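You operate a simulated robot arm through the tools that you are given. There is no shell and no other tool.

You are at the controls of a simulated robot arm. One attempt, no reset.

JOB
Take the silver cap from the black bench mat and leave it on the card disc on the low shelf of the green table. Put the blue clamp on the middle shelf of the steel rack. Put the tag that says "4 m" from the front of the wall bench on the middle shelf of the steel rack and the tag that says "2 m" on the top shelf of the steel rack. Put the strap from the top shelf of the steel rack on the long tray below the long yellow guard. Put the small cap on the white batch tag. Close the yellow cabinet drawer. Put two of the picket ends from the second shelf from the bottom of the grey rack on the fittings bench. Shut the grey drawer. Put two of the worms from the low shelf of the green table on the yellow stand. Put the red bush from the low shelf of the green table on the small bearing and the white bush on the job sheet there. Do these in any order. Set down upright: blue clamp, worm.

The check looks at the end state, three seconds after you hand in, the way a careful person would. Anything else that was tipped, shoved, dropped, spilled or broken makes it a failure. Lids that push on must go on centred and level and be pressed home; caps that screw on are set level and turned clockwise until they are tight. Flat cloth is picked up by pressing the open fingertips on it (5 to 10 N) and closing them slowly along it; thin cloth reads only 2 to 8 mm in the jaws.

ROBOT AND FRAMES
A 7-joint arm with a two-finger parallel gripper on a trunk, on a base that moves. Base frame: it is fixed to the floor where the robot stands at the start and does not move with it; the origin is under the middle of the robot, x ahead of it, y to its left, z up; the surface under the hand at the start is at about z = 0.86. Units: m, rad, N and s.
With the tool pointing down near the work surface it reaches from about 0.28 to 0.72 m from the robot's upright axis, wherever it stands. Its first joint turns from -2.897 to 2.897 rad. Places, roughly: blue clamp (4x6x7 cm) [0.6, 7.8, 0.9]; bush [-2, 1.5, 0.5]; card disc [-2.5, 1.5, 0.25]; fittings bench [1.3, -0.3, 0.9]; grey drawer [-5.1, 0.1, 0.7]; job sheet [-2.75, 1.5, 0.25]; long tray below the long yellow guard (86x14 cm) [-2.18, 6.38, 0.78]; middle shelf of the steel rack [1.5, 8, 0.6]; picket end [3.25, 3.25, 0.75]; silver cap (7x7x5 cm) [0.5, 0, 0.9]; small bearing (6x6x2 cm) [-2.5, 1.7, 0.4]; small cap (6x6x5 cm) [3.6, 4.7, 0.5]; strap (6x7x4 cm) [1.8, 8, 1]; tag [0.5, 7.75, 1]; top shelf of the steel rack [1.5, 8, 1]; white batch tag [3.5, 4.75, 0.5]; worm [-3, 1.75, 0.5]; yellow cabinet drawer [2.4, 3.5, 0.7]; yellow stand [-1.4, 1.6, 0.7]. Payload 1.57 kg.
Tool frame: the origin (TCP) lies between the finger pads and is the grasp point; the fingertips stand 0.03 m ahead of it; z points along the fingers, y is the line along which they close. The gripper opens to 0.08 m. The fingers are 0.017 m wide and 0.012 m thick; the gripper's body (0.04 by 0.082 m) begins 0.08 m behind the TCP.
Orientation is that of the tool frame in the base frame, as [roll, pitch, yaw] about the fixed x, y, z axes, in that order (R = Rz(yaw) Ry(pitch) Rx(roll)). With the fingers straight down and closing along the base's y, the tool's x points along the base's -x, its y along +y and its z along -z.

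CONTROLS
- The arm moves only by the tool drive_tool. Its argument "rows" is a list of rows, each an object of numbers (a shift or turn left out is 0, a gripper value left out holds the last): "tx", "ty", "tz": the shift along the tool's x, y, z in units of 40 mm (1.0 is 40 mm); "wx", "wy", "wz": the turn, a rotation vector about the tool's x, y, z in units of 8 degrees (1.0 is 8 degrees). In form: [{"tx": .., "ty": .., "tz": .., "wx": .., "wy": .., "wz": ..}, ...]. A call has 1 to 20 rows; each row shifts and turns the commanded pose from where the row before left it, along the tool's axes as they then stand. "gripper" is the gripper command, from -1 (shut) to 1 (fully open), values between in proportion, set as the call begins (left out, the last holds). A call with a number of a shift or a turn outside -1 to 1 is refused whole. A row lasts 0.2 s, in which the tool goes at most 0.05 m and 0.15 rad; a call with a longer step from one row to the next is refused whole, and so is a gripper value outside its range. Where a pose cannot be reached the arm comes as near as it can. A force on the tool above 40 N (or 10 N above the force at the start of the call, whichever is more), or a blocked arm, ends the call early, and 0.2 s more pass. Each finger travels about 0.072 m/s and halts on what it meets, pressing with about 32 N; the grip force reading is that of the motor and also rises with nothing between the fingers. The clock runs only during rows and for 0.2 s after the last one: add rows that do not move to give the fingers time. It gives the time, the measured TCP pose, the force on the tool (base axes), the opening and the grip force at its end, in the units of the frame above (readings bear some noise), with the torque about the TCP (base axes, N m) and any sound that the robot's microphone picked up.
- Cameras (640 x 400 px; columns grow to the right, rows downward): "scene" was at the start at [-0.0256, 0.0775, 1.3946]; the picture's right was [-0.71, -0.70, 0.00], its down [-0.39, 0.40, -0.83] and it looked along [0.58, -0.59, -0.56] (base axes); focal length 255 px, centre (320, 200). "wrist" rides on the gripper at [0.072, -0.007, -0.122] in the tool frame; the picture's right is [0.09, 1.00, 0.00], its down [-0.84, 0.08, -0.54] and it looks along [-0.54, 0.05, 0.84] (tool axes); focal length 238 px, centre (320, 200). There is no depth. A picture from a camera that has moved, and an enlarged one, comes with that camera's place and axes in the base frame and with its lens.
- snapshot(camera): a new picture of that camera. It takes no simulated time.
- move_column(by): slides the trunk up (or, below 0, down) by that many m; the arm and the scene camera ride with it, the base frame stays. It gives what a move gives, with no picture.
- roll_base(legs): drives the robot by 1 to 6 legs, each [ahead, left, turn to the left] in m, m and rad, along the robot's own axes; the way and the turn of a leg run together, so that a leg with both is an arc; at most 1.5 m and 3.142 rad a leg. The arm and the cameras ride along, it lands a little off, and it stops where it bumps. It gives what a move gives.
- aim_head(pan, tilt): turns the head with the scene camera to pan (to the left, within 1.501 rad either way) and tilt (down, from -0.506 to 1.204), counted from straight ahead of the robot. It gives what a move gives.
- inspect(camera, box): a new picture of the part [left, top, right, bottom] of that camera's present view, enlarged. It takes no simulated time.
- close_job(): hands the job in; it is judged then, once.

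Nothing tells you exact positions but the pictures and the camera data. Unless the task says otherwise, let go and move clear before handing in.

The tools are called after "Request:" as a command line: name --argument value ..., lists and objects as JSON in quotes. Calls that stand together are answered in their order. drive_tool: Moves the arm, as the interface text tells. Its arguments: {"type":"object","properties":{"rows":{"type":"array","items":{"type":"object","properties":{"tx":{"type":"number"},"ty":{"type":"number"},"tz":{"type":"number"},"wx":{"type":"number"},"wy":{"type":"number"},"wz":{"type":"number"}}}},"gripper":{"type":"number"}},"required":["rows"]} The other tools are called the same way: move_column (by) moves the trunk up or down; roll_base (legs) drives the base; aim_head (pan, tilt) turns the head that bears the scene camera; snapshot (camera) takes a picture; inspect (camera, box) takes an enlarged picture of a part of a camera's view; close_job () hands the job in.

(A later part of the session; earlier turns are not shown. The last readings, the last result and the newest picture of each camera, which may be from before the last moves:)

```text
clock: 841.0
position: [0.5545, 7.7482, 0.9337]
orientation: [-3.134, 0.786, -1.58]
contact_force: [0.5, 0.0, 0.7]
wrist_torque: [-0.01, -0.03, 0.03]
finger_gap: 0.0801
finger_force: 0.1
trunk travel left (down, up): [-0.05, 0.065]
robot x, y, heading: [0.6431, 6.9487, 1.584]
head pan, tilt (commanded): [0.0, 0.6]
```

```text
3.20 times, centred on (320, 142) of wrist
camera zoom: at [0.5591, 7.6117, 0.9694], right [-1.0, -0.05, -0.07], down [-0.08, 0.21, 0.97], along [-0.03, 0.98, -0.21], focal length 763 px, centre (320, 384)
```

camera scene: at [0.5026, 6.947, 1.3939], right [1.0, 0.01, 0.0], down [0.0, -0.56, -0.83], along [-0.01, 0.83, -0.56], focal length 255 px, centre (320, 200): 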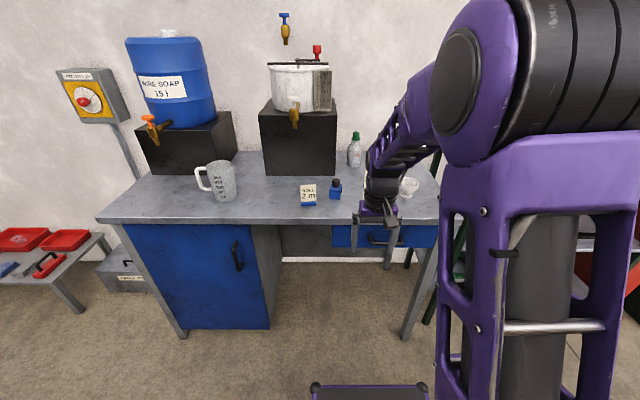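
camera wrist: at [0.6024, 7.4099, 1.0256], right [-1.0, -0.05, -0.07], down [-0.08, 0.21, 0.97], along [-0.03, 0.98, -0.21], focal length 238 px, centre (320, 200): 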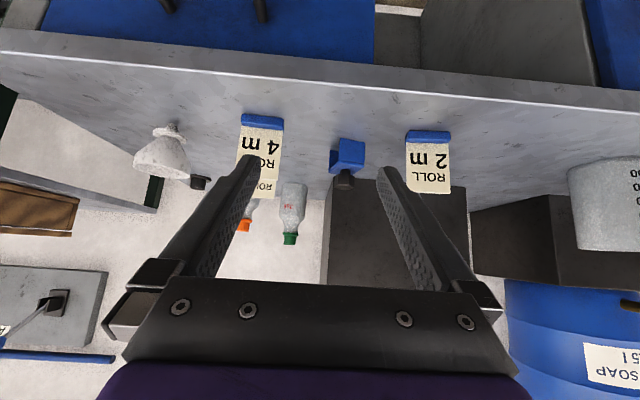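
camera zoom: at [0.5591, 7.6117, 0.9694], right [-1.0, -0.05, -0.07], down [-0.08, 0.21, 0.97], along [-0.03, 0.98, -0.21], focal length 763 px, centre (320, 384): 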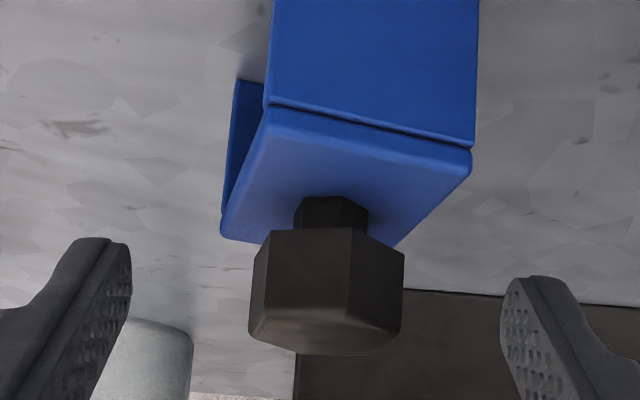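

Request:
drive_tool --rows '[{}, {}, {}, {}]' --gripper -1

Request:
drive_tool --rows '[{"tx": -0.3, "tz": -0.3}, {"tx": -0.5, "tz": -0.5}, {"tx": -0.5, "tz": -0.5}, {"tx": -0.5, "tz": -0.5}, {}]'

Request:
snapshot --camera "wrist"

```text
clock: 842.0
position: [0.5557, 7.7491, 0.934]
orientation: [-3.133, 0.784, -1.578]
contact_force: [0.7, 0.0, -0.2]
wrist_torque: [0.07, -0.03, 0.01]
finger_gap: 0.0306
finger_force: 31.9
trunk travel left (down, up): [-0.05, 0.065]
robot x, y, heading: [0.6401, 6.9489, 1.579]
head pan, tilt (commanded): [0.0, 0.6]
```

```text
clock: 843.2
position: [0.5545, 7.7476, 1.0357]
orientation: [-3.133, 0.784, -1.578]
contact_force: [-0.1, -0.3, -0.7]
wrist_torque: [0.0, 0.03, -0.01]
finger_gap: 0.0309
finger_force: 32.1
trunk travel left (down, up): [-0.05, 0.065]
robot x, y, heading: [0.6423, 6.9482, 1.579]
head pan, tilt (commanded): [0.0, 0.6]
```

```text
taken
camera wrist: at [0.5583, 7.6105, 1.0707], right [-1.0, -0.05, -0.07], down [-0.08, 0.21, 0.97], along [-0.03, 0.98, -0.21], focal length 238 px, centre (320, 200)
```

wrist: 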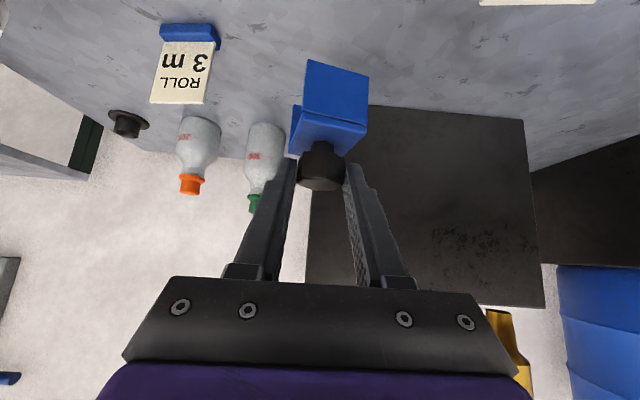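

The clamp is held by its knob. I draw it back in front of the bench and move right to the steel rack.

Request:
drive_tool --rows '[{"tx": 0.53, "tz": -0.53}, {"tx": 0.53, "tz": -0.53}, {"tx": 0.53, "tz": -0.53}, {"tx": 0.53, "tz": -0.53}, {}]'

Request:
roll_base --legs '[[0, -0.85, 0]]'

Request:
snapshot --camera "wrist"

Request:
snapshot --camera "scene"

```text
clock: 844.4
position: [0.5516, 7.6284, 1.0359]
orientation: [-3.133, 0.784, -1.58]
contact_force: [0.7, 0.5, -1.5]
wrist_torque: [0.02, 0.02, 0.0]
finger_gap: 0.0307
finger_force: 31.9
trunk travel left (down, up): [-0.05, 0.065]
robot x, y, heading: [0.639, 6.9471, 1.579]
head pan, tilt (commanded): [0.0, 0.6]
```

```text
clock: 852.9
position: [1.3913, 7.6372, 1.0364]
orientation: [-3.133, 0.784, -1.573]
contact_force: [0.6, -0.1, -2.1]
wrist_torque: [-0.05, 0.04, 0.01]
finger_gap: 0.031
finger_force: 31.5
trunk travel left (down, up): [-0.05, 0.065]
robot x, y, heading: [1.4823, 6.9582, 1.587]
head pan, tilt (commanded): [0.0, 0.6]
```

```text
taken
camera wrist: at [1.3965, 7.4997, 1.0712], right [-1.0, -0.06, -0.07], down [-0.08, 0.21, 0.97], along [-0.04, 0.98, -0.21], focal length 238 px, centre (320, 200)
```

wrist: 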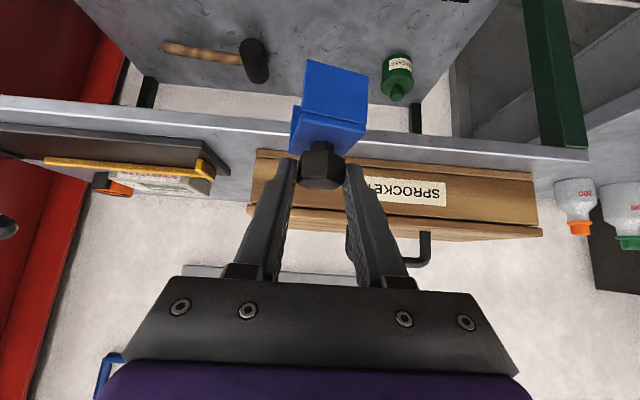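

```text
taken
camera scene: at [1.3453, 6.9555, 1.3939], right [1.0, 0.01, 0.0], down [0.01, -0.56, -0.82], along [-0.01, 0.82, -0.57], focal length 255 px, centre (320, 200)
```

scene: 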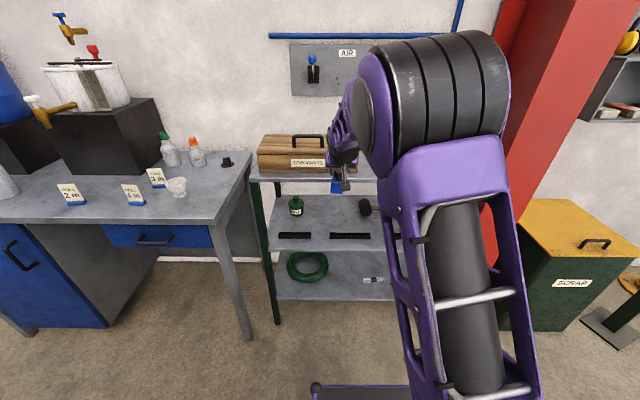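

Request:
roll_base --legs '[[0, 0.036, -0.012]]'

Request:
drive_tool --rows '[{"tx": 0.65, "tz": 0.65}, {"tx": 0.65, "tz": 0.65}, {"tx": 0.65, "tz": 0.65}, {"tx": 0.65, "tz": 0.65}, {"tx": 0.65, "tz": 0.65}, {"tx": 0.65, "tz": 0.65}, {"tx": 0.65, "tz": 0.65}, {}]'

Request:
snapshot --camera "wrist"

```text
clock: 853.9
position: [1.3632, 7.6373, 1.0351]
orientation: [-3.132, 0.785, -1.586]
contact_force: [-0.4, 0.4, -1.9]
wrist_torque: [-0.02, 0.01, 0.03]
finger_gap: 0.031
finger_force: 31.8
trunk travel left (down, up): [-0.05, 0.065]
robot x, y, heading: [1.4498, 6.96, 1.575]
head pan, tilt (commanded): [0.0, 0.6]
```

```text
clock: 855.7
position: [1.3663, 7.6369, 0.7777]
orientation: [-3.133, 0.785, -1.588]
contact_force: [-0.6, -0.3, -1.7]
wrist_torque: [-0.04, 0.02, 0.02]
finger_gap: 0.0306
finger_force: 31.7
trunk travel left (down, up): [-0.05, 0.065]
robot x, y, heading: [1.4454, 6.9571, 1.573]
head pan, tilt (commanded): [0.0, 0.6]
```

```text
taken
camera wrist: at [1.3687, 7.501, 0.8142], right [-1.0, -0.04, -0.07], down [-0.08, 0.21, 0.97], along [-0.03, 0.98, -0.21], focal length 238 px, centre (320, 200)
```

wrist: 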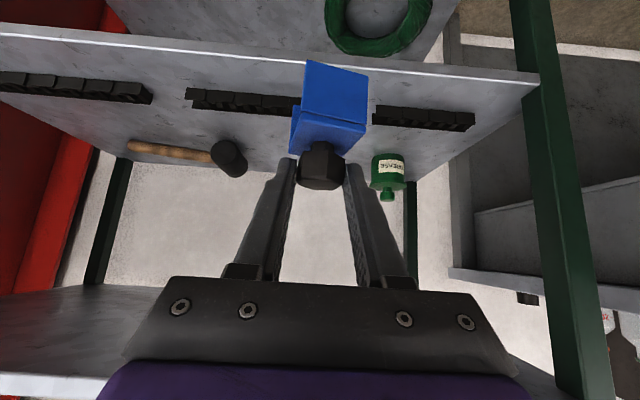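

Request:
roll_base --legs '[[0.1, 0, 0]]'

Request:
drive_tool --rows '[{"tx": -0.03, "tz": 0.93, "ty": 0.21}, {"tx": -0.03, "tz": 0.93, "ty": 0.21}, {"tx": -0.03, "tz": 0.9, "ty": 0.21}, {}]'

Request:
snapshot --camera "wrist"

Request:
snapshot --camera "scene"

```text
clock: 856.9
position: [1.3645, 7.7359, 0.7795]
orientation: [-3.134, 0.785, -1.588]
contact_force: [0.6, 0.8, -1.9]
wrist_torque: [-0.03, -0.02, 0.04]
finger_gap: 0.0308
finger_force: 31.9
trunk travel left (down, up): [-0.05, 0.065]
robot x, y, heading: [1.4465, 7.0571, 1.573]
head pan, tilt (commanded): [0.0, 0.6]
```

```text
clock: 857.9
position: [1.3429, 7.8181, 0.7038]
orientation: [-3.133, 0.786, -1.588]
contact_force: [0.0, -0.1, -2.0]
wrist_torque: [-0.02, 0.0, -0.01]
finger_gap: 0.0306
finger_force: 31.6
trunk travel left (down, up): [-0.05, 0.065]
robot x, y, heading: [1.4498, 7.0563, 1.572]
head pan, tilt (commanded): [0.0, 0.6]
```

```text
taken
camera wrist: at [1.3458, 7.6809, 0.7382], right [-1.0, -0.04, -0.07], down [-0.08, 0.21, 0.97], along [-0.03, 0.98, -0.21], focal length 238 px, centre (320, 200)
```

wrist: 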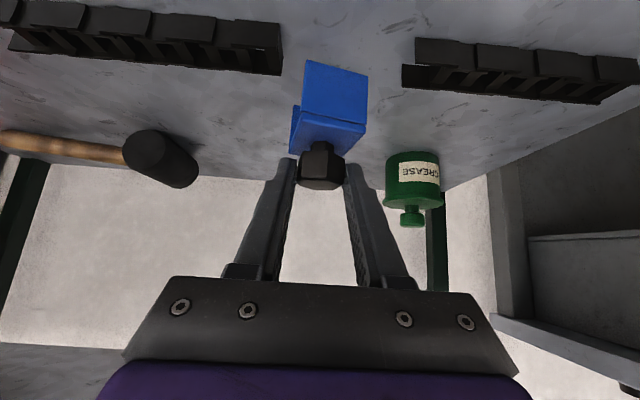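

```text
taken
camera scene: at [1.309, 7.056, 1.3939], right [1.0, 0.0, 0.0], down [0.0, -0.57, -0.82], along [0.0, 0.82, -0.57], focal length 255 px, centre (320, 200)
```

scene: 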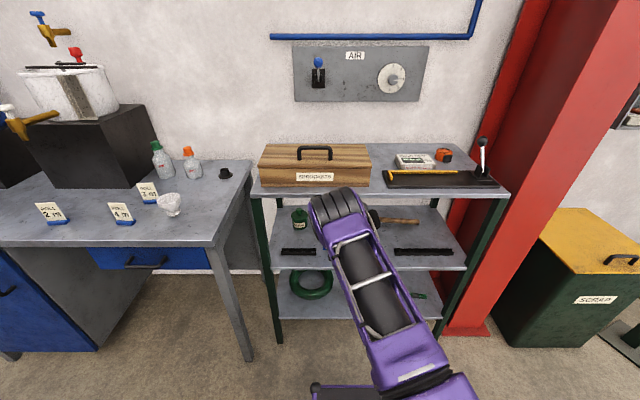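

Request:
drive_tool --rows '[{"tx": 0.18, "tz": 0.18}, {"tx": 0.18, "tz": 0.18}, {}]'

Request:
drive_tool --rows '[{"tx": 0.06, "tz": 0.06}, {}]'

Request:
drive_tool --rows '[{"tx": 0.06, "tz": 0.06}, {}]'

Request:
inspect --camera "wrist" --box '[200, 0, 440, 200]'

```text
clock: 858.7
position: [1.3426, 7.8183, 0.6827]
orientation: [-3.134, 0.785, -1.588]
contact_force: [-0.1, 0.4, -1.4]
wrist_torque: [-0.05, 0.02, -0.05]
finger_gap: 0.0307
finger_force: 32.1
trunk travel left (down, up): [-0.05, 0.065]
robot x, y, heading: [1.4477, 7.0596, 1.575]
head pan, tilt (commanded): [0.0, 0.6]
```

```text
clock: 859.3
position: [1.3428, 7.8187, 0.6796]
orientation: [-3.132, 0.784, -1.586]
contact_force: [-0.5, 0.2, -2.8]
wrist_torque: [-0.04, 0.0, 0.02]
finger_gap: 0.0307
finger_force: 32.1
trunk travel left (down, up): [-0.05, 0.065]
robot x, y, heading: [1.4481, 7.0569, 1.574]
head pan, tilt (commanded): [0.0, 0.6]
```

```text
clock: 859.9
position: [1.3424, 7.8182, 0.6774]
orientation: [-3.133, 0.786, -1.586]
contact_force: [0.2, -0.5, -1.3]
wrist_torque: [-0.03, 0.02, -0.05]
finger_gap: 0.0308
finger_force: 31.9
trunk travel left (down, up): [-0.05, 0.065]
robot x, y, heading: [1.4474, 7.0558, 1.573]
head pan, tilt (commanded): [0.0, 0.6]
```

```text
2.00 times, centred on (320, 100) of wrist
camera zoom: at [1.3456, 7.6814, 0.7116], right [-1.0, -0.04, -0.07], down [-0.08, 0.21, 0.97], along [-0.03, 0.98, -0.21], focal length 477 px, centre (320, 400)
```

zoom: 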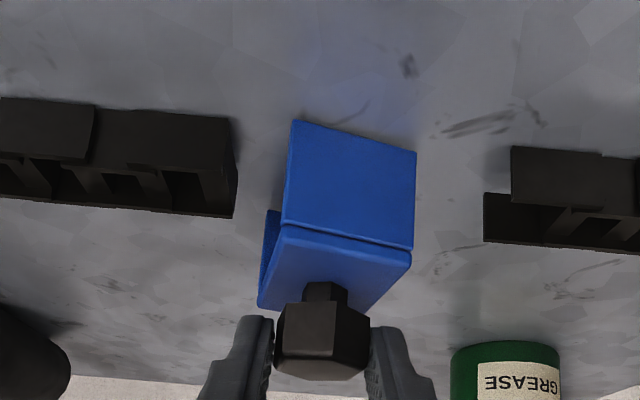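

Request:
drive_tool --rows '[{"tx": 0.053, "tz": 0.053}, {}]'

Request:
drive_tool --rows '[{"tx": 0.053, "tz": 0.053}, {}]'

Request:
drive_tool --rows '[{"tx": 0.053, "tz": 0.053}, {}]'

Request:
drive_tool --rows '[{"tx": 0.053, "tz": 0.053}, {}]'

```text
clock: 860.5
position: [1.3429, 7.8193, 0.6744]
orientation: [-3.132, 0.787, -1.585]
contact_force: [-0.2, -0.6, 3.2]
wrist_torque: [-0.15, -0.08, -0.03]
finger_gap: 0.0307
finger_force: 31.7
trunk travel left (down, up): [-0.05, 0.065]
robot x, y, heading: [1.4521, 7.0589, 1.572]
head pan, tilt (commanded): [0.0, 0.6]
```

```text
clock: 861.1
position: [1.342, 7.819, 0.6751]
orientation: [-3.136, 0.792, -1.587]
contact_force: [-0.4, -3.3, 18.0]
wrist_torque: [-0.51, 0.03, -0.05]
finger_gap: 0.031
finger_force: 31.4
trunk travel left (down, up): [-0.05, 0.065]
robot x, y, heading: [1.4473, 7.0579, 1.569]
head pan, tilt (commanded): [0.0, 0.6]
```

```text
clock: 861.7
position: [1.3428, 7.8199, 0.6723]
orientation: [-3.134, 0.795, -1.587]
contact_force: [-0.7, 2.4, 25.3]
wrist_torque: [0.45, 0.0, -0.05]
finger_gap: 0.031
finger_force: 31.7
trunk travel left (down, up): [-0.05, 0.065]
robot x, y, heading: [1.4475, 7.0564, 1.571]
head pan, tilt (commanded): [0.0, 0.6]
```

```text
clock: 862.3
position: [1.3422, 7.8184, 0.6689]
orientation: [-3.134, 0.793, -1.586]
contact_force: [-1.5, 3.4, 25.3]
wrist_torque: [0.36, 0.06, -0.04]
finger_gap: 0.0308
finger_force: 32.1
trunk travel left (down, up): [-0.05, 0.065]
robot x, y, heading: [1.4477, 7.0583, 1.573]
head pan, tilt (commanded): [0.0, 0.6]
```

Request:
drive_tool --rows '[{"tx": -0.06, "tz": -0.06}, {}]'

Request:
inspect --camera "wrist" --box '[200, 0, 440, 200]'

Request:
drive_tool --rows '[{}, {}, {}]' --gripper 1

Request:
drive_tool --rows '[{"tz": -0.5}, {"tz": -0.9}, {"tz": -0.6}, {}]'

Request:
snapshot --camera "wrist"

```text
clock: 862.9
position: [1.342, 7.818, 0.6683]
orientation: [-3.133, 0.787, -1.587]
contact_force: [-0.3, 4.8, 12.2]
wrist_torque: [0.84, 0.07, 0.03]
finger_gap: 0.0305
finger_force: 32.1
trunk travel left (down, up): [-0.05, 0.065]
robot x, y, heading: [1.4494, 7.0571, 1.569]
head pan, tilt (commanded): [0.0, 0.6]
```

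```text
2.00 times, centred on (320, 100) of wrist
camera zoom: at [1.3456, 7.6811, 0.7038], right [-1.0, -0.04, -0.07], down [-0.08, 0.21, 0.97], along [-0.03, 0.98, -0.21], focal length 477 px, centre (320, 400)
```

zoom: 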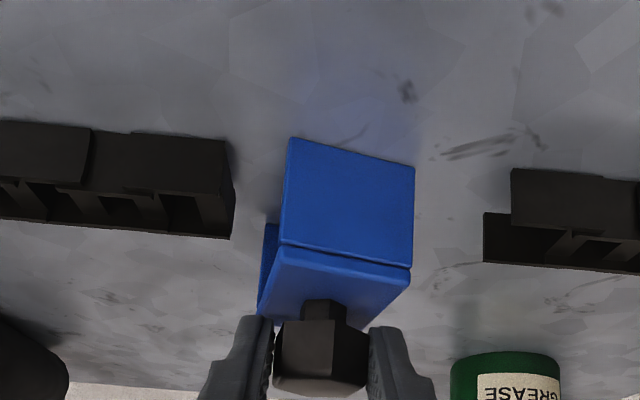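

```text
clock: 863.7
position: [1.3423, 7.8172, 0.6683]
orientation: [-3.135, 0.784, -1.587]
contact_force: [-0.4, 0.6, 0.8]
wrist_torque: [0.01, -0.06, -0.04]
finger_gap: 0.0802
finger_force: 0.1
trunk travel left (down, up): [-0.05, 0.065]
robot x, y, heading: [1.4462, 7.0563, 1.576]
head pan, tilt (commanded): [0.0, 0.6]
```

```text
clock: 864.7
position: [1.3403, 7.7616, 0.7243]
orientation: [-3.132, 0.785, -1.586]
contact_force: [-0.9, -0.5, 0.1]
wrist_torque: [-0.01, -0.01, 0.01]
finger_gap: 0.08
finger_force: 0.1
trunk travel left (down, up): [-0.05, 0.065]
robot x, y, heading: [1.4441, 7.0576, 1.572]
head pan, tilt (commanded): [0.0, 0.6]
```

```text
taken
camera wrist: at [1.3443, 7.6248, 0.7604], right [-1.0, -0.04, -0.07], down [-0.08, 0.21, 0.97], along [-0.03, 0.98, -0.21], focal length 238 px, centre (320, 200)
```

wrist: 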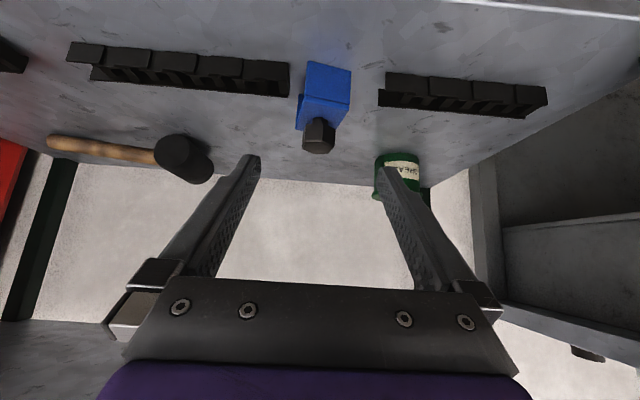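

The blue clamp stands upright on the middle shelf. Next is the 4 m tag: I withdraw, raise the hand and return to the bench.

Request:
roll_base --legs '[[-0.12, 0, 0]]'

Request:
drive_tool --rows '[{"tx": -0.65, "tz": -0.75}, {"tx": -0.65, "tz": -0.75}, {"tx": -0.65, "tz": -0.75}, {"tx": -0.65, "tz": -0.75}, {"tx": -0.65, "tz": -0.75}, {"tx": -0.65, "tz": -0.75}, {"tx": -0.65, "tz": -0.75}, {}]'

Request:
roll_base --legs '[[0, 0.67, 0]]'

Request:
inspect --camera "wrist" --box '[200, 40, 440, 190]'

```text
clock: 865.9
position: [1.3401, 7.6421, 0.7243]
orientation: [-3.132, 0.785, -1.586]
contact_force: [0.1, -1.2, 0.2]
wrist_torque: [-0.01, 0.0, 0.01]
finger_gap: 0.08
finger_force: 0.1
trunk travel left (down, up): [-0.05, 0.065]
robot x, y, heading: [1.4468, 6.9391, 1.572]
head pan, tilt (commanded): [0.0, 0.6]
```

```text
clock: 867.7
position: [1.3383, 7.6238, 1.0021]
orientation: [-3.132, 0.784, -1.584]
contact_force: [0.1, -0.7, 0.2]
wrist_torque: [0.01, 0.04, 0.04]
finger_gap: 0.0799
finger_force: 0.0
trunk travel left (down, up): [-0.05, 0.065]
robot x, y, heading: [1.4501, 6.938, 1.576]
head pan, tilt (commanded): [0.0, 0.6]
```

```text
clock: 874.6
position: [0.6666, 7.6222, 1.0011]
orientation: [-3.133, 0.787, -1.587]
contact_force: [-0.5, 0.2, 0.2]
wrist_torque: [0.0, 0.03, -0.02]
finger_gap: 0.0801
finger_force: 0.1
trunk travel left (down, up): [-0.05, 0.065]
robot x, y, heading: [0.7768, 6.9335, 1.573]
head pan, tilt (commanded): [0.0, 0.6]
```

```text
2.67 times, centred on (320, 115) of wrist
camera zoom: at [0.6697, 7.4861, 1.0373], right [-1.0, -0.04, -0.07], down [-0.08, 0.21, 0.97], along [-0.03, 0.98, -0.21], focal length 636 px, centre (320, 427)
```

zoom: 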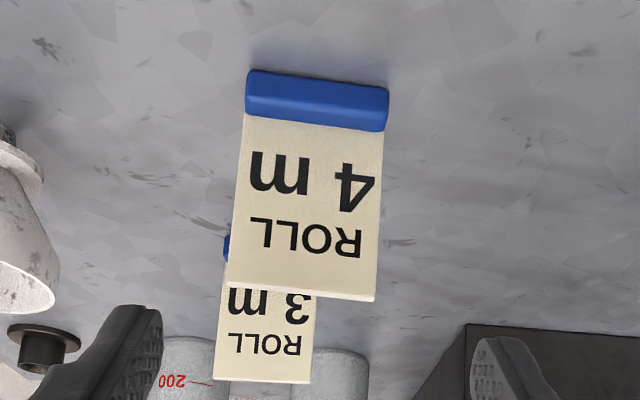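

Request:
drive_tool --rows '[{"tx": 0.205, "tz": 0.785, "ty": -0.06}, {"tx": 0.205, "tz": 0.785, "ty": -0.06}, {"tx": 0.205, "tz": 0.785, "ty": -0.03}, {"tx": 0.2, "tz": 0.74}, {}]'

Request:
inspect --camera "wrist" --box '[200, 60, 440, 230]'

```text
clock: 875.9
position: [0.6751, 7.6879, 0.8914]
orientation: [-3.132, 0.786, -1.586]
contact_force: [-0.1, 0.6, -0.3]
wrist_torque: [-0.03, 0.02, 0.03]
finger_gap: 0.0796
finger_force: 0.1
trunk travel left (down, up): [-0.05, 0.065]
robot x, y, heading: [0.774, 6.9383, 1.572]
head pan, tilt (commanded): [0.0, 0.6]
```

```text
2.35 times, centred on (320, 145) of wrist
camera zoom: at [0.678, 7.5505, 0.9266], right [-1.0, -0.04, -0.07], down [-0.08, 0.21, 0.97], along [-0.03, 0.98, -0.21], focal length 561 px, centre (320, 329)
```

zoom: 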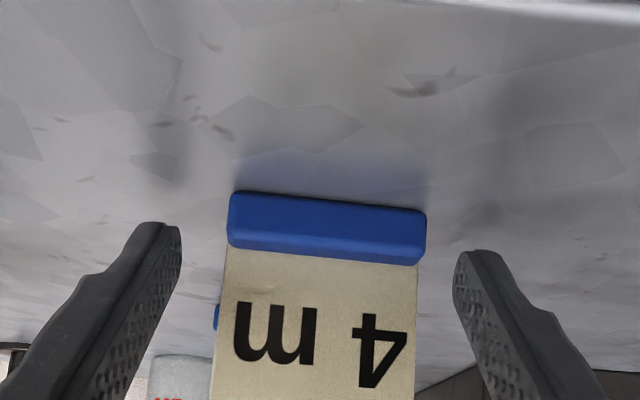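

Request:
drive_tool --rows '[{}, {}, {}, {}]' --gripper -1

Request:
drive_tool --rows '[{"tx": -0.2, "tz": -0.2}, {"tx": -0.5, "tz": -0.5}, {"tx": -0.6, "tz": -0.6}, {"tx": -0.6, "tz": -0.6}, {}]'

Request:
snapshot --camera "wrist"

```text
clock: 876.9
position: [0.6745, 7.6871, 0.8916]
orientation: [-3.132, 0.785, -1.587]
contact_force: [0.0, 0.5, 0.4]
wrist_torque: [-0.01, -0.02, 0.02]
finger_gap: 0.0532
finger_force: 31.9
trunk travel left (down, up): [-0.05, 0.065]
robot x, y, heading: [0.7729, 6.9372, 1.568]
head pan, tilt (commanded): [0.0, 0.6]
```

```text
clock: 878.0
position: [0.6731, 7.6872, 0.9986]
orientation: [-3.133, 0.786, -1.585]
contact_force: [-0.1, -0.2, -0.1]
wrist_torque: [0.04, -0.03, -0.02]
finger_gap: 0.0529
finger_force: 32.1
trunk travel left (down, up): [-0.05, 0.065]
robot x, y, heading: [0.7748, 6.9372, 1.573]
head pan, tilt (commanded): [0.0, 0.6]
```

```text
taken
camera wrist: at [0.6773, 7.5502, 1.034], right [-1.0, -0.04, -0.07], down [-0.08, 0.21, 0.97], along [-0.03, 0.98, -0.21], focal length 238 px, centre (320, 200)
```

wrist: 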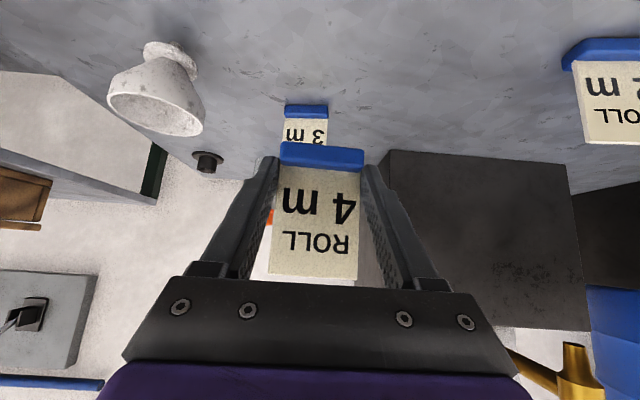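

Request:
drive_tool --rows '[{"tx": 0.35, "tz": -0.65}, {"tx": 0.35, "tz": -0.65}, {"tx": 0.35, "tz": -0.55}, {}]'

Request:
roll_base --legs '[[0, -0.82, 0]]'

Request:
drive_tool --rows '[{"tx": 0.68, "tz": 0.68}, {"tx": 0.68, "tz": 0.68}, {"tx": 0.68, "tz": 0.68}, {"tx": 0.68, "tz": 0.68}, {"tx": 0.68, "tz": 0.68}, {"tx": 0.68, "tz": 0.68}, {"tx": 0.68, "tz": 0.68}, {}]'

Request:
snapshot --camera "wrist"

```text
clock: 879.0
position: [0.6718, 7.6052, 1.0212]
orientation: [-3.133, 0.785, -1.587]
contact_force: [0.0, 0.1, -1.4]
wrist_torque: [-0.02, -0.01, 0.03]
finger_gap: 0.0531
finger_force: 32.4
trunk travel left (down, up): [-0.05, 0.065]
robot x, y, heading: [0.7734, 6.9382, 1.565]
head pan, tilt (commanded): [0.0, 0.6]
```

```text
clock: 887.2
position: [1.4846, 7.6058, 1.0218]
orientation: [-3.133, 0.785, -1.59]
contact_force: [-0.5, 0.1, -0.2]
wrist_torque: [-0.01, 0.04, 0.0]
finger_gap: 0.053
finger_force: 32.3
trunk travel left (down, up): [-0.05, 0.065]
robot x, y, heading: [1.5832, 6.9407, 1.57]
head pan, tilt (commanded): [0.0, 0.6]
```

```text
clock: 889.0
position: [1.4858, 7.6058, 0.7514]
orientation: [-3.133, 0.785, -1.59]
contact_force: [-0.1, -0.3, -0.1]
wrist_torque: [-0.01, -0.02, -0.04]
finger_gap: 0.0531
finger_force: 31.8
trunk travel left (down, up): [-0.05, 0.065]
robot x, y, heading: [1.5854, 6.9361, 1.568]
head pan, tilt (commanded): [0.0, 0.6]
```

```text
taken
camera wrist: at [1.4887, 7.4692, 0.7861], right [-1.0, -0.04, -0.07], down [-0.08, 0.21, 0.97], along [-0.02, 0.98, -0.21], focal length 238 px, centre (320, 200)
```

wrist: 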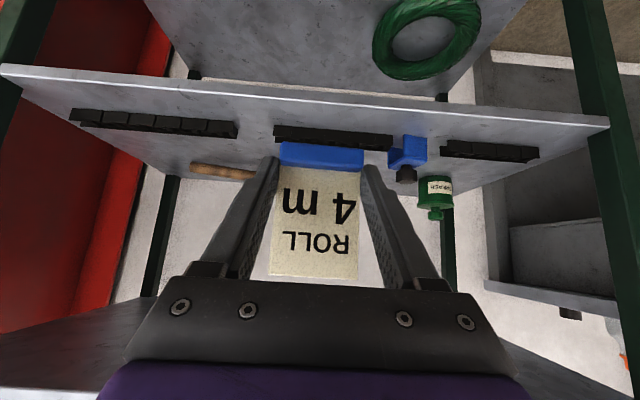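

Request:
roll_base --legs '[[0.085, 0, 0]]'

Request:
drive_tool --rows '[{"tx": 0.15, "tz": 0.78}, {"tx": 0.15, "tz": 0.78}, {"tx": 0.18, "tz": 0.78}, {"tx": 0.2, "tz": 0.6}, {}]'

Request:
inspect --camera "wrist" --box '[160, 20, 480, 220]'

```text
clock: 890.1
position: [1.485, 7.6912, 0.7514]
orientation: [-3.133, 0.785, -1.588]
contact_force: [-0.3, -0.2, -0.7]
wrist_torque: [-0.02, 0.0, -0.01]
finger_gap: 0.0531
finger_force: 32.1
trunk travel left (down, up): [-0.05, 0.065]
robot x, y, heading: [1.5833, 7.0263, 1.572]
head pan, tilt (commanded): [0.0, 0.6]
```

```text
clock: 891.3
position: [1.4893, 7.754, 0.6478]
orientation: [-3.133, 0.786, -1.59]
contact_force: [0.3, -0.7, -0.4]
wrist_torque: [0.02, 0.01, 0.02]
finger_gap: 0.053
finger_force: 31.7
trunk travel left (down, up): [-0.05, 0.065]
robot x, y, heading: [1.5859, 7.0177, 1.572]
head pan, tilt (commanded): [0.0, 0.6]
```

```text
2.00 times, centred on (320, 120) of wrist
camera zoom: at [1.4918, 7.6166, 0.6838], right [-1.0, -0.04, -0.07], down [-0.08, 0.21, 0.97], along [-0.02, 0.98, -0.21], focal length 477 px, centre (320, 360)
```

zoom: 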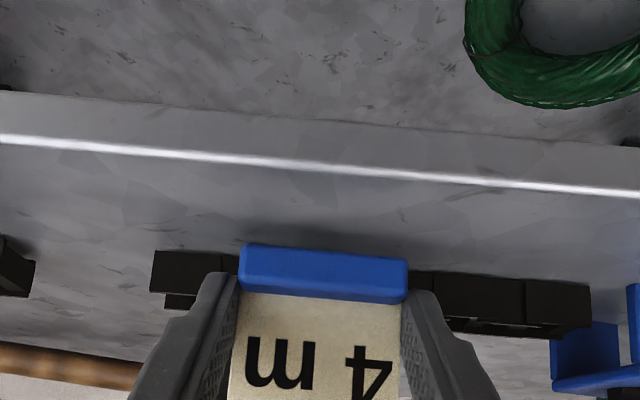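

Request:
drive_tool --rows '[{"tx": 0.2, "tz": 0.2}, {}]'

Request:
drive_tool --rows '[{"tx": 0.04, "tz": 0.04}, {}]'

Request:
drive_tool --rows '[{"tx": 0.04, "tz": 0.04}, {}]'

Request:
drive_tool --rows '[{"tx": 0.03, "tz": 0.03}, {}]'

```text
clock: 891.9
position: [1.4885, 7.7546, 0.6372]
orientation: [-3.133, 0.784, -1.592]
contact_force: [0.3, 0.6, -0.6]
wrist_torque: [0.03, -0.03, -0.02]
finger_gap: 0.0528
finger_force: 31.7
trunk travel left (down, up): [-0.05, 0.065]
robot x, y, heading: [1.5857, 7.0206, 1.569]
head pan, tilt (commanded): [0.0, 0.6]
```

```text
clock: 892.5
position: [1.4871, 7.7525, 0.6341]
orientation: [-3.132, 0.786, -1.588]
contact_force: [0.3, -0.8, -0.6]
wrist_torque: [0.01, 0.02, 0.0]
finger_gap: 0.0529
finger_force: 31.9
trunk travel left (down, up): [-0.05, 0.065]
robot x, y, heading: [1.5844, 7.0244, 1.568]
head pan, tilt (commanded): [0.0, 0.6]
```

```text
clock: 893.1
position: [1.4885, 7.7545, 0.6317]
orientation: [-3.133, 0.786, -1.591]
contact_force: [0.0, -0.5, 0.5]
wrist_torque: [0.03, 0.04, 0.02]
finger_gap: 0.0531
finger_force: 31.8
trunk travel left (down, up): [-0.05, 0.065]
robot x, y, heading: [1.5841, 7.0175, 1.571]
head pan, tilt (commanded): [0.0, 0.6]
```

```text
clock: 893.7
position: [1.4876, 7.7547, 0.633]
orientation: [-3.132, 0.786, -1.59]
contact_force: [-0.3, -0.5, 2.8]
wrist_torque: [0.02, 0.04, 0.0]
finger_gap: 0.053
finger_force: 32.2
trunk travel left (down, up): [-0.05, 0.065]
robot x, y, heading: [1.584, 7.021, 1.568]
head pan, tilt (commanded): [0.0, 0.6]
```

Request:
drive_tool --rows '[{"tx": 0.02, "tz": 0.02}, {}]'

Request:
drive_tool --rows '[{}, {}, {}]' --gripper 1

Request:
drive_tool --rows '[{"tz": -0.5}, {"tz": -0.9}, {"tz": -0.6}, {}]'

Request:
snapshot --camera "wrist"

```text
clock: 894.3
position: [1.4876, 7.7553, 0.632]
orientation: [-3.133, 0.787, -1.591]
contact_force: [-0.3, -0.5, 6.4]
wrist_torque: [0.04, 0.15, 0.02]
finger_gap: 0.0528
finger_force: 31.9
trunk travel left (down, up): [-0.05, 0.065]
robot x, y, heading: [1.5868, 7.02, 1.568]
head pan, tilt (commanded): [0.0, 0.6]
```

```text
clock: 895.1
position: [1.4871, 7.7541, 0.6302]
orientation: [-3.133, 0.786, -1.591]
contact_force: [0.9, 0.3, 0.8]
wrist_torque: [0.04, -0.02, -0.03]
finger_gap: 0.0802
finger_force: 0.0
trunk travel left (down, up): [-0.05, 0.065]
robot x, y, heading: [1.5877, 7.0241, 1.57]
head pan, tilt (commanded): [0.0, 0.6]
```

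```text
clock: 896.1
position: [1.4864, 7.6974, 0.6865]
orientation: [-3.133, 0.785, -1.59]
contact_force: [0.9, -0.5, 0.9]
wrist_torque: [0.0, -0.01, 0.04]
finger_gap: 0.0799
finger_force: 0.1
trunk travel left (down, up): [-0.05, 0.065]
robot x, y, heading: [1.5853, 7.0186, 1.57]
head pan, tilt (commanded): [0.0, 0.6]
```

```text
taken
camera wrist: at [1.4892, 7.5601, 0.7221], right [-1.0, -0.04, -0.07], down [-0.08, 0.21, 0.97], along [-0.02, 0.98, -0.21], focal length 238 px, centre (320, 200)
```

wrist: 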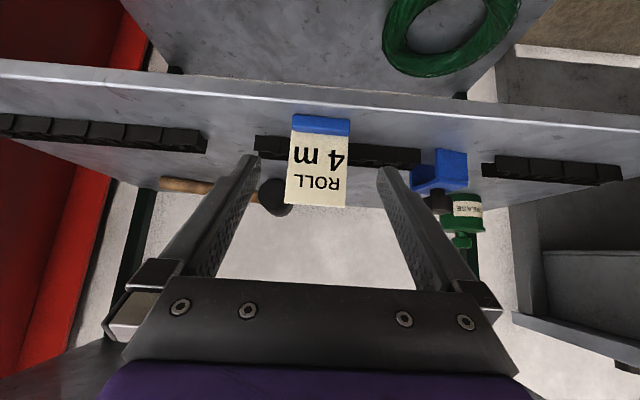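

The 4 m tag stands on the middle shelf. Now the 2 m tag for the top shelf.

Request:
roll_base --legs '[[-0.085, 0, 0]]'

Request:
drive_tool --rows '[{"tx": -0.7, "tz": -0.7}, {"tx": -0.7, "tz": -0.7}, {"tx": -0.7, "tz": -0.7}, {"tx": -0.7, "tz": -0.7}, {"tx": -0.7, "tz": -0.7}, {"tx": -0.7, "tz": -0.7}, {"tx": -0.7, "tz": -0.7}, {"tx": -0.6, "tz": -0.6}, {}]'

Request:
roll_base --legs '[[0, 0.75, 0], [0, 0.285, 0]]'

Request:
inspect --camera "wrist" --box '[200, 40, 440, 190]'

```text
clock: 897.2
position: [1.4856, 7.6133, 0.6863]
orientation: [-3.132, 0.784, -1.59]
contact_force: [0.2, 0.3, 0.8]
wrist_torque: [0.01, -0.02, -0.01]
finger_gap: 0.0799
finger_force: 0.0
trunk travel left (down, up): [-0.05, 0.065]
robot x, y, heading: [1.5866, 6.9362, 1.569]
head pan, tilt (commanded): [0.0, 0.6]
```

```text
clock: 899.2
position: [1.4857, 7.6122, 0.9988]
orientation: [-3.132, 0.785, -1.59]
contact_force: [-0.3, 0.3, 0.2]
wrist_torque: [-0.01, -0.02, -0.01]
finger_gap: 0.0801
finger_force: 0.2
trunk travel left (down, up): [-0.05, 0.065]
robot x, y, heading: [1.5857, 6.9358, 1.57]
head pan, tilt (commanded): [0.0, 0.6]
```

```text
clock: 909.8
position: [0.4542, 7.6217, 0.9985]
orientation: [-3.133, 0.785, -1.598]
contact_force: [0.3, 0.0, -0.2]
wrist_torque: [0.02, -0.03, -0.05]
finger_gap: 0.0802
finger_force: 0.0
trunk travel left (down, up): [-0.05, 0.065]
robot x, y, heading: [0.5473, 6.9452, 1.558]
head pan, tilt (commanded): [0.0, 0.6]
```

```text
2.67 times, centred on (320, 115) of wrist
camera zoom: at [0.4569, 7.4851, 1.033], right [-1.0, -0.03, -0.07], down [-0.08, 0.21, 0.97], along [-0.01, 0.98, -0.21], focal length 636 px, centre (320, 427)
```

zoom: 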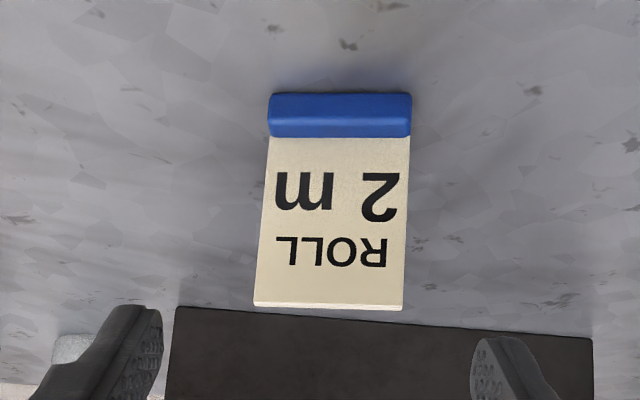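

Request:
drive_tool --rows '[{"tx": 0.178, "tz": 0.768, "ty": -0.02}, {"tx": 0.178, "tz": 0.768, "ty": -0.02}, {"tx": 0.178, "tz": 0.768}, {"tx": 0.178, "tz": 0.75}, {}]'

Request:
inspect --camera "wrist" --box '[200, 60, 440, 230]'

```text
clock: 911.0
position: [0.4599, 7.6872, 0.8906]
orientation: [-3.133, 0.786, -1.601]
contact_force: [1.0, 0.3, 1.1]
wrist_torque: [0.0, 0.02, -0.02]
finger_gap: 0.0798
finger_force: 0.2
trunk travel left (down, up): [-0.05, 0.065]
robot x, y, heading: [0.5479, 6.9421, 1.561]
head pan, tilt (commanded): [0.0, 0.6]
```

```text
2.35 times, centred on (320, 145) of wrist
camera zoom: at [0.4614, 7.5509, 0.9264], right [-1.0, -0.03, -0.07], down [-0.08, 0.21, 0.97], along [-0.01, 0.98, -0.21], focal length 561 px, centre (320, 329)
```

zoom: 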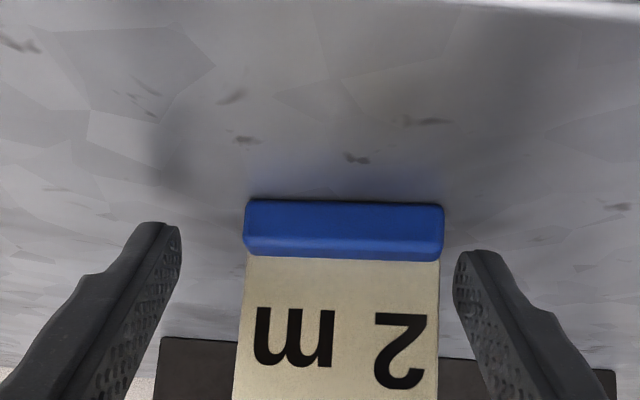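

Request:
drive_tool --rows '[{"ty": 0.16}, {}]'

Request:
drive_tool --rows '[{}, {}, {}, {}]' --gripper -1

Request:
drive_tool --rows '[{"tx": -0.2, "tz": -0.2}, {"tx": -0.5, "tz": -0.5}, {"tx": -0.6, "tz": -0.6}, {"tx": -0.6, "tz": -0.6}, {"tx": -0.6, "tz": -0.6}, {}]'

Request:
snapshot --camera "wrist"

```text
clock: 911.6
position: [0.453, 7.6878, 0.8903]
orientation: [-3.134, 0.785, -1.598]
contact_force: [1.0, -0.2, -0.7]
wrist_torque: [-0.02, 0.01, 0.01]
finger_gap: 0.0798
finger_force: 0.0
trunk travel left (down, up): [-0.05, 0.065]
robot x, y, heading: [0.5467, 6.9433, 1.555]
head pan, tilt (commanded): [0.0, 0.6]
```

```text
clock: 912.6
position: [0.4535, 7.6877, 0.8915]
orientation: [-3.133, 0.786, -1.601]
contact_force: [0.3, -0.7, 0.2]
wrist_torque: [-0.02, 0.01, -0.03]
finger_gap: 0.054
finger_force: 31.9
trunk travel left (down, up): [-0.05, 0.065]
robot x, y, heading: [0.5509, 6.9445, 1.56]
head pan, tilt (commanded): [0.0, 0.6]
```

```text
clock: 914.0
position: [0.4518, 7.6876, 1.0331]
orientation: [-3.134, 0.784, -1.6]
contact_force: [0.1, -0.6, -0.3]
wrist_torque: [0.01, -0.02, 0.0]
finger_gap: 0.0536
finger_force: 31.9
trunk travel left (down, up): [-0.05, 0.065]
robot x, y, heading: [0.5502, 6.9464, 1.555]
head pan, tilt (commanded): [0.0, 0.6]
```

```text
taken
camera wrist: at [0.4546, 7.5508, 1.0682], right [-1.0, -0.03, -0.07], down [-0.08, 0.21, 0.97], along [-0.01, 0.98, -0.21], focal length 238 px, centre (320, 200)
```

wrist: 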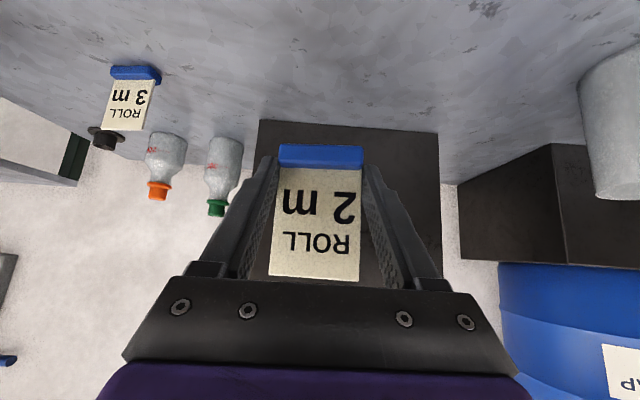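

Request:
drive_tool --rows '[{"tx": 0.47, "tz": -0.47}, {"tx": 0.47, "tz": -0.47}, {"tx": 0.4, "tz": -0.4}, {}]'

Request:
roll_base --legs '[[0, -0.84, 0.014]]'

Request:
snapshot --camera "wrist"

Request:
snapshot --camera "scene"

```text
clock: 915.0
position: [0.4497, 7.6135, 1.0322]
orientation: [-3.131, 0.786, -1.6]
contact_force: [0.2, -0.3, -1.5]
wrist_torque: [0.02, -0.01, 0.0]
finger_gap: 0.0546
finger_force: 32.2
trunk travel left (down, up): [-0.05, 0.065]
robot x, y, heading: [0.5511, 6.9463, 1.559]
head pan, tilt (commanded): [0.0, 0.6]
```

```text
clock: 923.5
position: [1.2741, 7.6099, 1.0321]
orientation: [-3.132, 0.785, -1.576]
contact_force: [-0.4, -0.5, -0.4]
wrist_torque: [-0.02, -0.02, 0.0]
finger_gap: 0.0536
finger_force: 32.1
trunk travel left (down, up): [-0.05, 0.065]
robot x, y, heading: [1.3909, 6.9424, 1.579]
head pan, tilt (commanded): [0.0, 0.6]
```

```text
taken
camera wrist: at [1.2797, 7.4728, 1.068], right [-1.0, -0.05, -0.07], down [-0.08, 0.21, 0.97], along [-0.04, 0.98, -0.21], focal length 238 px, centre (320, 200)
```

wrist: 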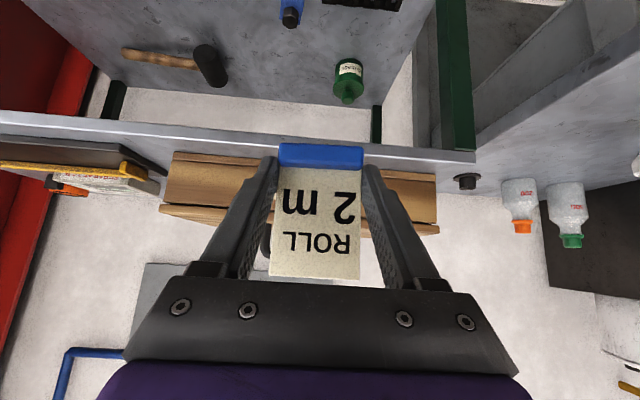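

```text
taken
camera scene: at [1.2512, 6.941, 1.3939], right [1.0, 0.01, 0.0], down [0.01, -0.56, -0.83], along [-0.01, 0.83, -0.56], focal length 255 px, centre (320, 200)
```

scene: 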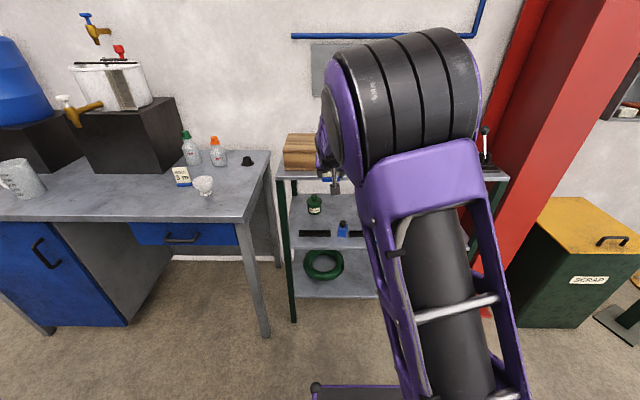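

Request:
inspect --camera "wrist" --box '[140, 110, 300, 210]'

Request:
inspect --camera "wrist" --box '[0, 100, 180, 220]'

Request:
aim_head --pan 0.3 --tilt 0.3

Request:
snapshot --camera "scene"

```text
4.00 times, centred on (220, 160) of wrist
camera zoom: at [1.2797, 7.4728, 1.068], right [-1.0, -0.05, -0.07], down [-0.08, 0.21, 0.97], along [-0.04, 0.98, -0.21], focal length 953 px, centre (720, 360)
```

zoom: 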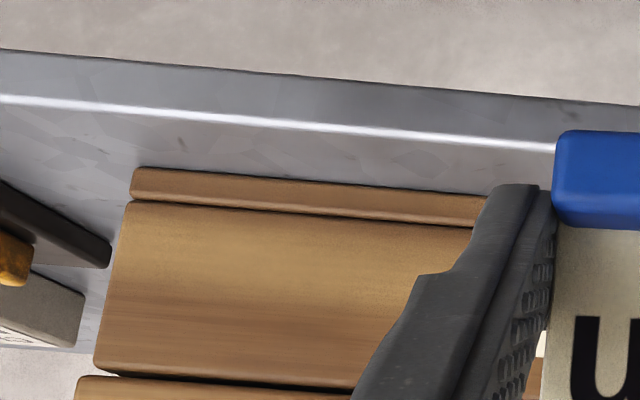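

```text
3.33 times, centred on (90, 160) of wrist
camera zoom: at [1.2797, 7.4728, 1.068], right [-1.0, -0.05, -0.07], down [-0.08, 0.21, 0.97], along [-0.04, 0.98, -0.21], focal length 794 px, centre (1087, 333)
```

zoom: 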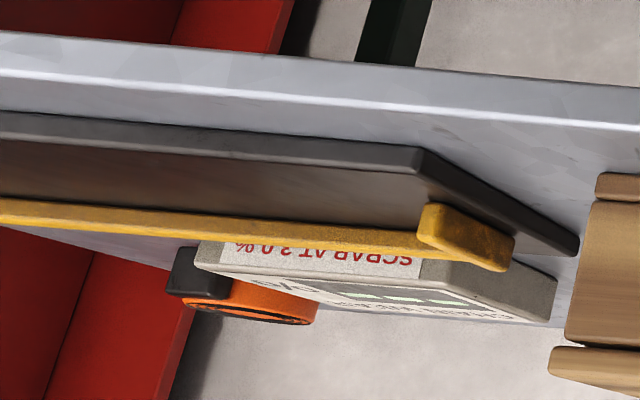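

```text
clock: 924.2
position: [1.2745, 7.6089, 1.0325]
orientation: [-3.134, 0.785, -1.577]
contact_force: [-0.2, 0.1, -0.7]
wrist_torque: [0.03, -0.03, 0.04]
finger_gap: 0.0531
finger_force: 32.2
trunk travel left (down, up): [-0.05, 0.065]
robot x, y, heading: [1.3875, 6.9458, 1.582]
head pan, tilt (commanded): [0.3, 0.3]
```

```text
taken
camera scene: at [1.2236, 6.9415, 1.4213], right [0.95, 0.3, 0.0], down [0.09, -0.28, -0.95], along [-0.29, 0.91, -0.3], focal length 255 px, centre (320, 200)
```

scene: 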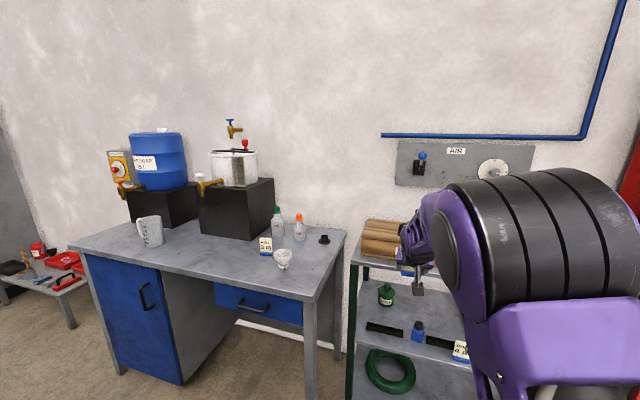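

There is a 4 cm strip in front of the SPROCKETS box on the top shelf (z ≈ 0.952), enough for the tag's foot. I move in and lower it there.

Request:
roll_base --legs '[[0.06, 0, -0.008]]'

Request:
drive_tool --rows '[{"tx": -0.185, "tz": 0.65}, {"tx": -0.185, "tz": 0.65}, {"tx": -0.185, "tz": 0.65}, {}]'

Request:
inspect --camera "wrist" --box '[160, 60, 480, 260]'

```text
clock: 925.2
position: [1.2791, 7.6694, 1.0333]
orientation: [-3.134, 0.785, -1.585]
contact_force: [0.6, -0.4, -0.8]
wrist_torque: [-0.02, 0.02, -0.04]
finger_gap: 0.0536
finger_force: 32.2
trunk travel left (down, up): [-0.05, 0.065]
robot x, y, heading: [1.3862, 7.0026, 1.575]
head pan, tilt (commanded): [0.3, 0.3]
```

```text
clock: 926.2
position: [1.2819, 7.7407, 0.9933]
orientation: [-3.135, 0.785, -1.585]
contact_force: [0.6, -1.3, -0.5]
wrist_torque: [0.0, -0.04, 0.02]
finger_gap: 0.0534
finger_force: 32.3
trunk travel left (down, up): [-0.05, 0.065]
robot x, y, heading: [1.3883, 7.0026, 1.571]
head pan, tilt (commanded): [0.3, 0.3]
```

```text
2.00 times, centred on (320, 160) of wrist
camera zoom: at [1.2854, 7.6045, 1.0281], right [-1.0, -0.04, -0.07], down [-0.08, 0.21, 0.97], along [-0.03, 0.98, -0.21], focal length 477 px, centre (320, 280)
```

zoom: 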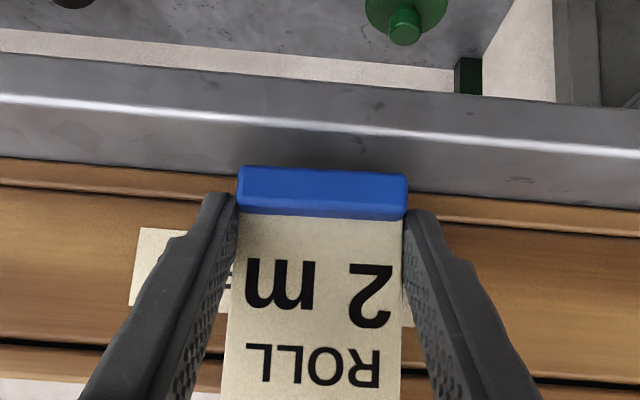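

Request:
drive_tool --rows '[{"tx": 0.0, "tz": 0.19}, {}]'

Request:
drive_tool --rows '[{"tx": 0.04, "tz": 0.04}, {}]'

Request:
drive_tool --rows '[{"tx": 0.04, "tz": 0.04}, {}]'

Request:
drive_tool --rows '[{"tx": 0.03, "tz": 0.03}, {}]'

```text
clock: 926.8
position: [1.2816, 7.7466, 0.9872]
orientation: [-3.133, 0.785, -1.587]
contact_force: [-0.7, -1.0, -0.5]
wrist_torque: [0.01, 0.01, 0.01]
finger_gap: 0.0531
finger_force: 31.9
trunk travel left (down, up): [-0.05, 0.065]
robot x, y, heading: [1.3895, 7.0021, 1.575]
head pan, tilt (commanded): [0.3, 0.3]
```

```text
clock: 927.4
position: [1.2808, 7.746, 0.9856]
orientation: [-3.132, 0.785, -1.584]
contact_force: [0.0, -1.3, -0.6]
wrist_torque: [0.02, -0.01, -0.02]
finger_gap: 0.0532
finger_force: 31.6
trunk travel left (down, up): [-0.05, 0.065]
robot x, y, heading: [1.3881, 7.0042, 1.571]
head pan, tilt (commanded): [0.3, 0.3]
```

```text
clock: 928.0
position: [1.2814, 7.7469, 0.9829]
orientation: [-3.132, 0.785, -1.585]
contact_force: [-0.4, 0.5, -0.6]
wrist_torque: [-0.01, 0.0, -0.02]
finger_gap: 0.0535
finger_force: 31.9
trunk travel left (down, up): [-0.05, 0.065]
robot x, y, heading: [1.3914, 7.0015, 1.574]
head pan, tilt (commanded): [0.3, 0.3]
```

```text
clock: 928.6
position: [1.2816, 7.7465, 0.9819]
orientation: [-3.134, 0.787, -1.587]
contact_force: [0.2, 1.2, 2.6]
wrist_torque: [-0.01, 0.02, -0.02]
finger_gap: 0.0531
finger_force: 32.3
trunk travel left (down, up): [-0.05, 0.065]
robot x, y, heading: [1.3883, 7.0062, 1.576]
head pan, tilt (commanded): [0.3, 0.3]
```

Request:
drive_tool --rows '[{"tx": 0.025, "tz": 0.025}, {}]'

Request:
inspect --camera "wrist" --box '[160, 60, 480, 260]'

```text
clock: 929.2
position: [1.2827, 7.7468, 0.9824]
orientation: [-3.133, 0.788, -1.586]
contact_force: [0.4, -0.3, 6.7]
wrist_torque: [0.07, 0.21, 0.02]
finger_gap: 0.0531
finger_force: 31.9
trunk travel left (down, up): [-0.05, 0.065]
robot x, y, heading: [1.3891, 7.0051, 1.57]
head pan, tilt (commanded): [0.3, 0.3]
```

```text
2.00 times, centred on (320, 160) of wrist
camera zoom: at [1.2857, 7.6094, 1.0164], right [-1.0, -0.04, -0.07], down [-0.08, 0.21, 0.98], along [-0.03, 0.98, -0.21], focal length 477 px, centre (320, 280)
```

zoom: 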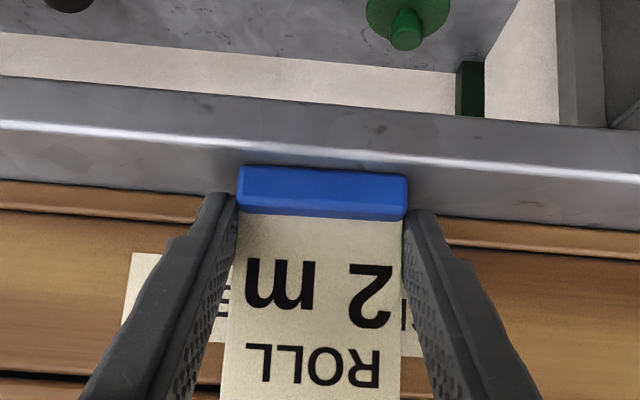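

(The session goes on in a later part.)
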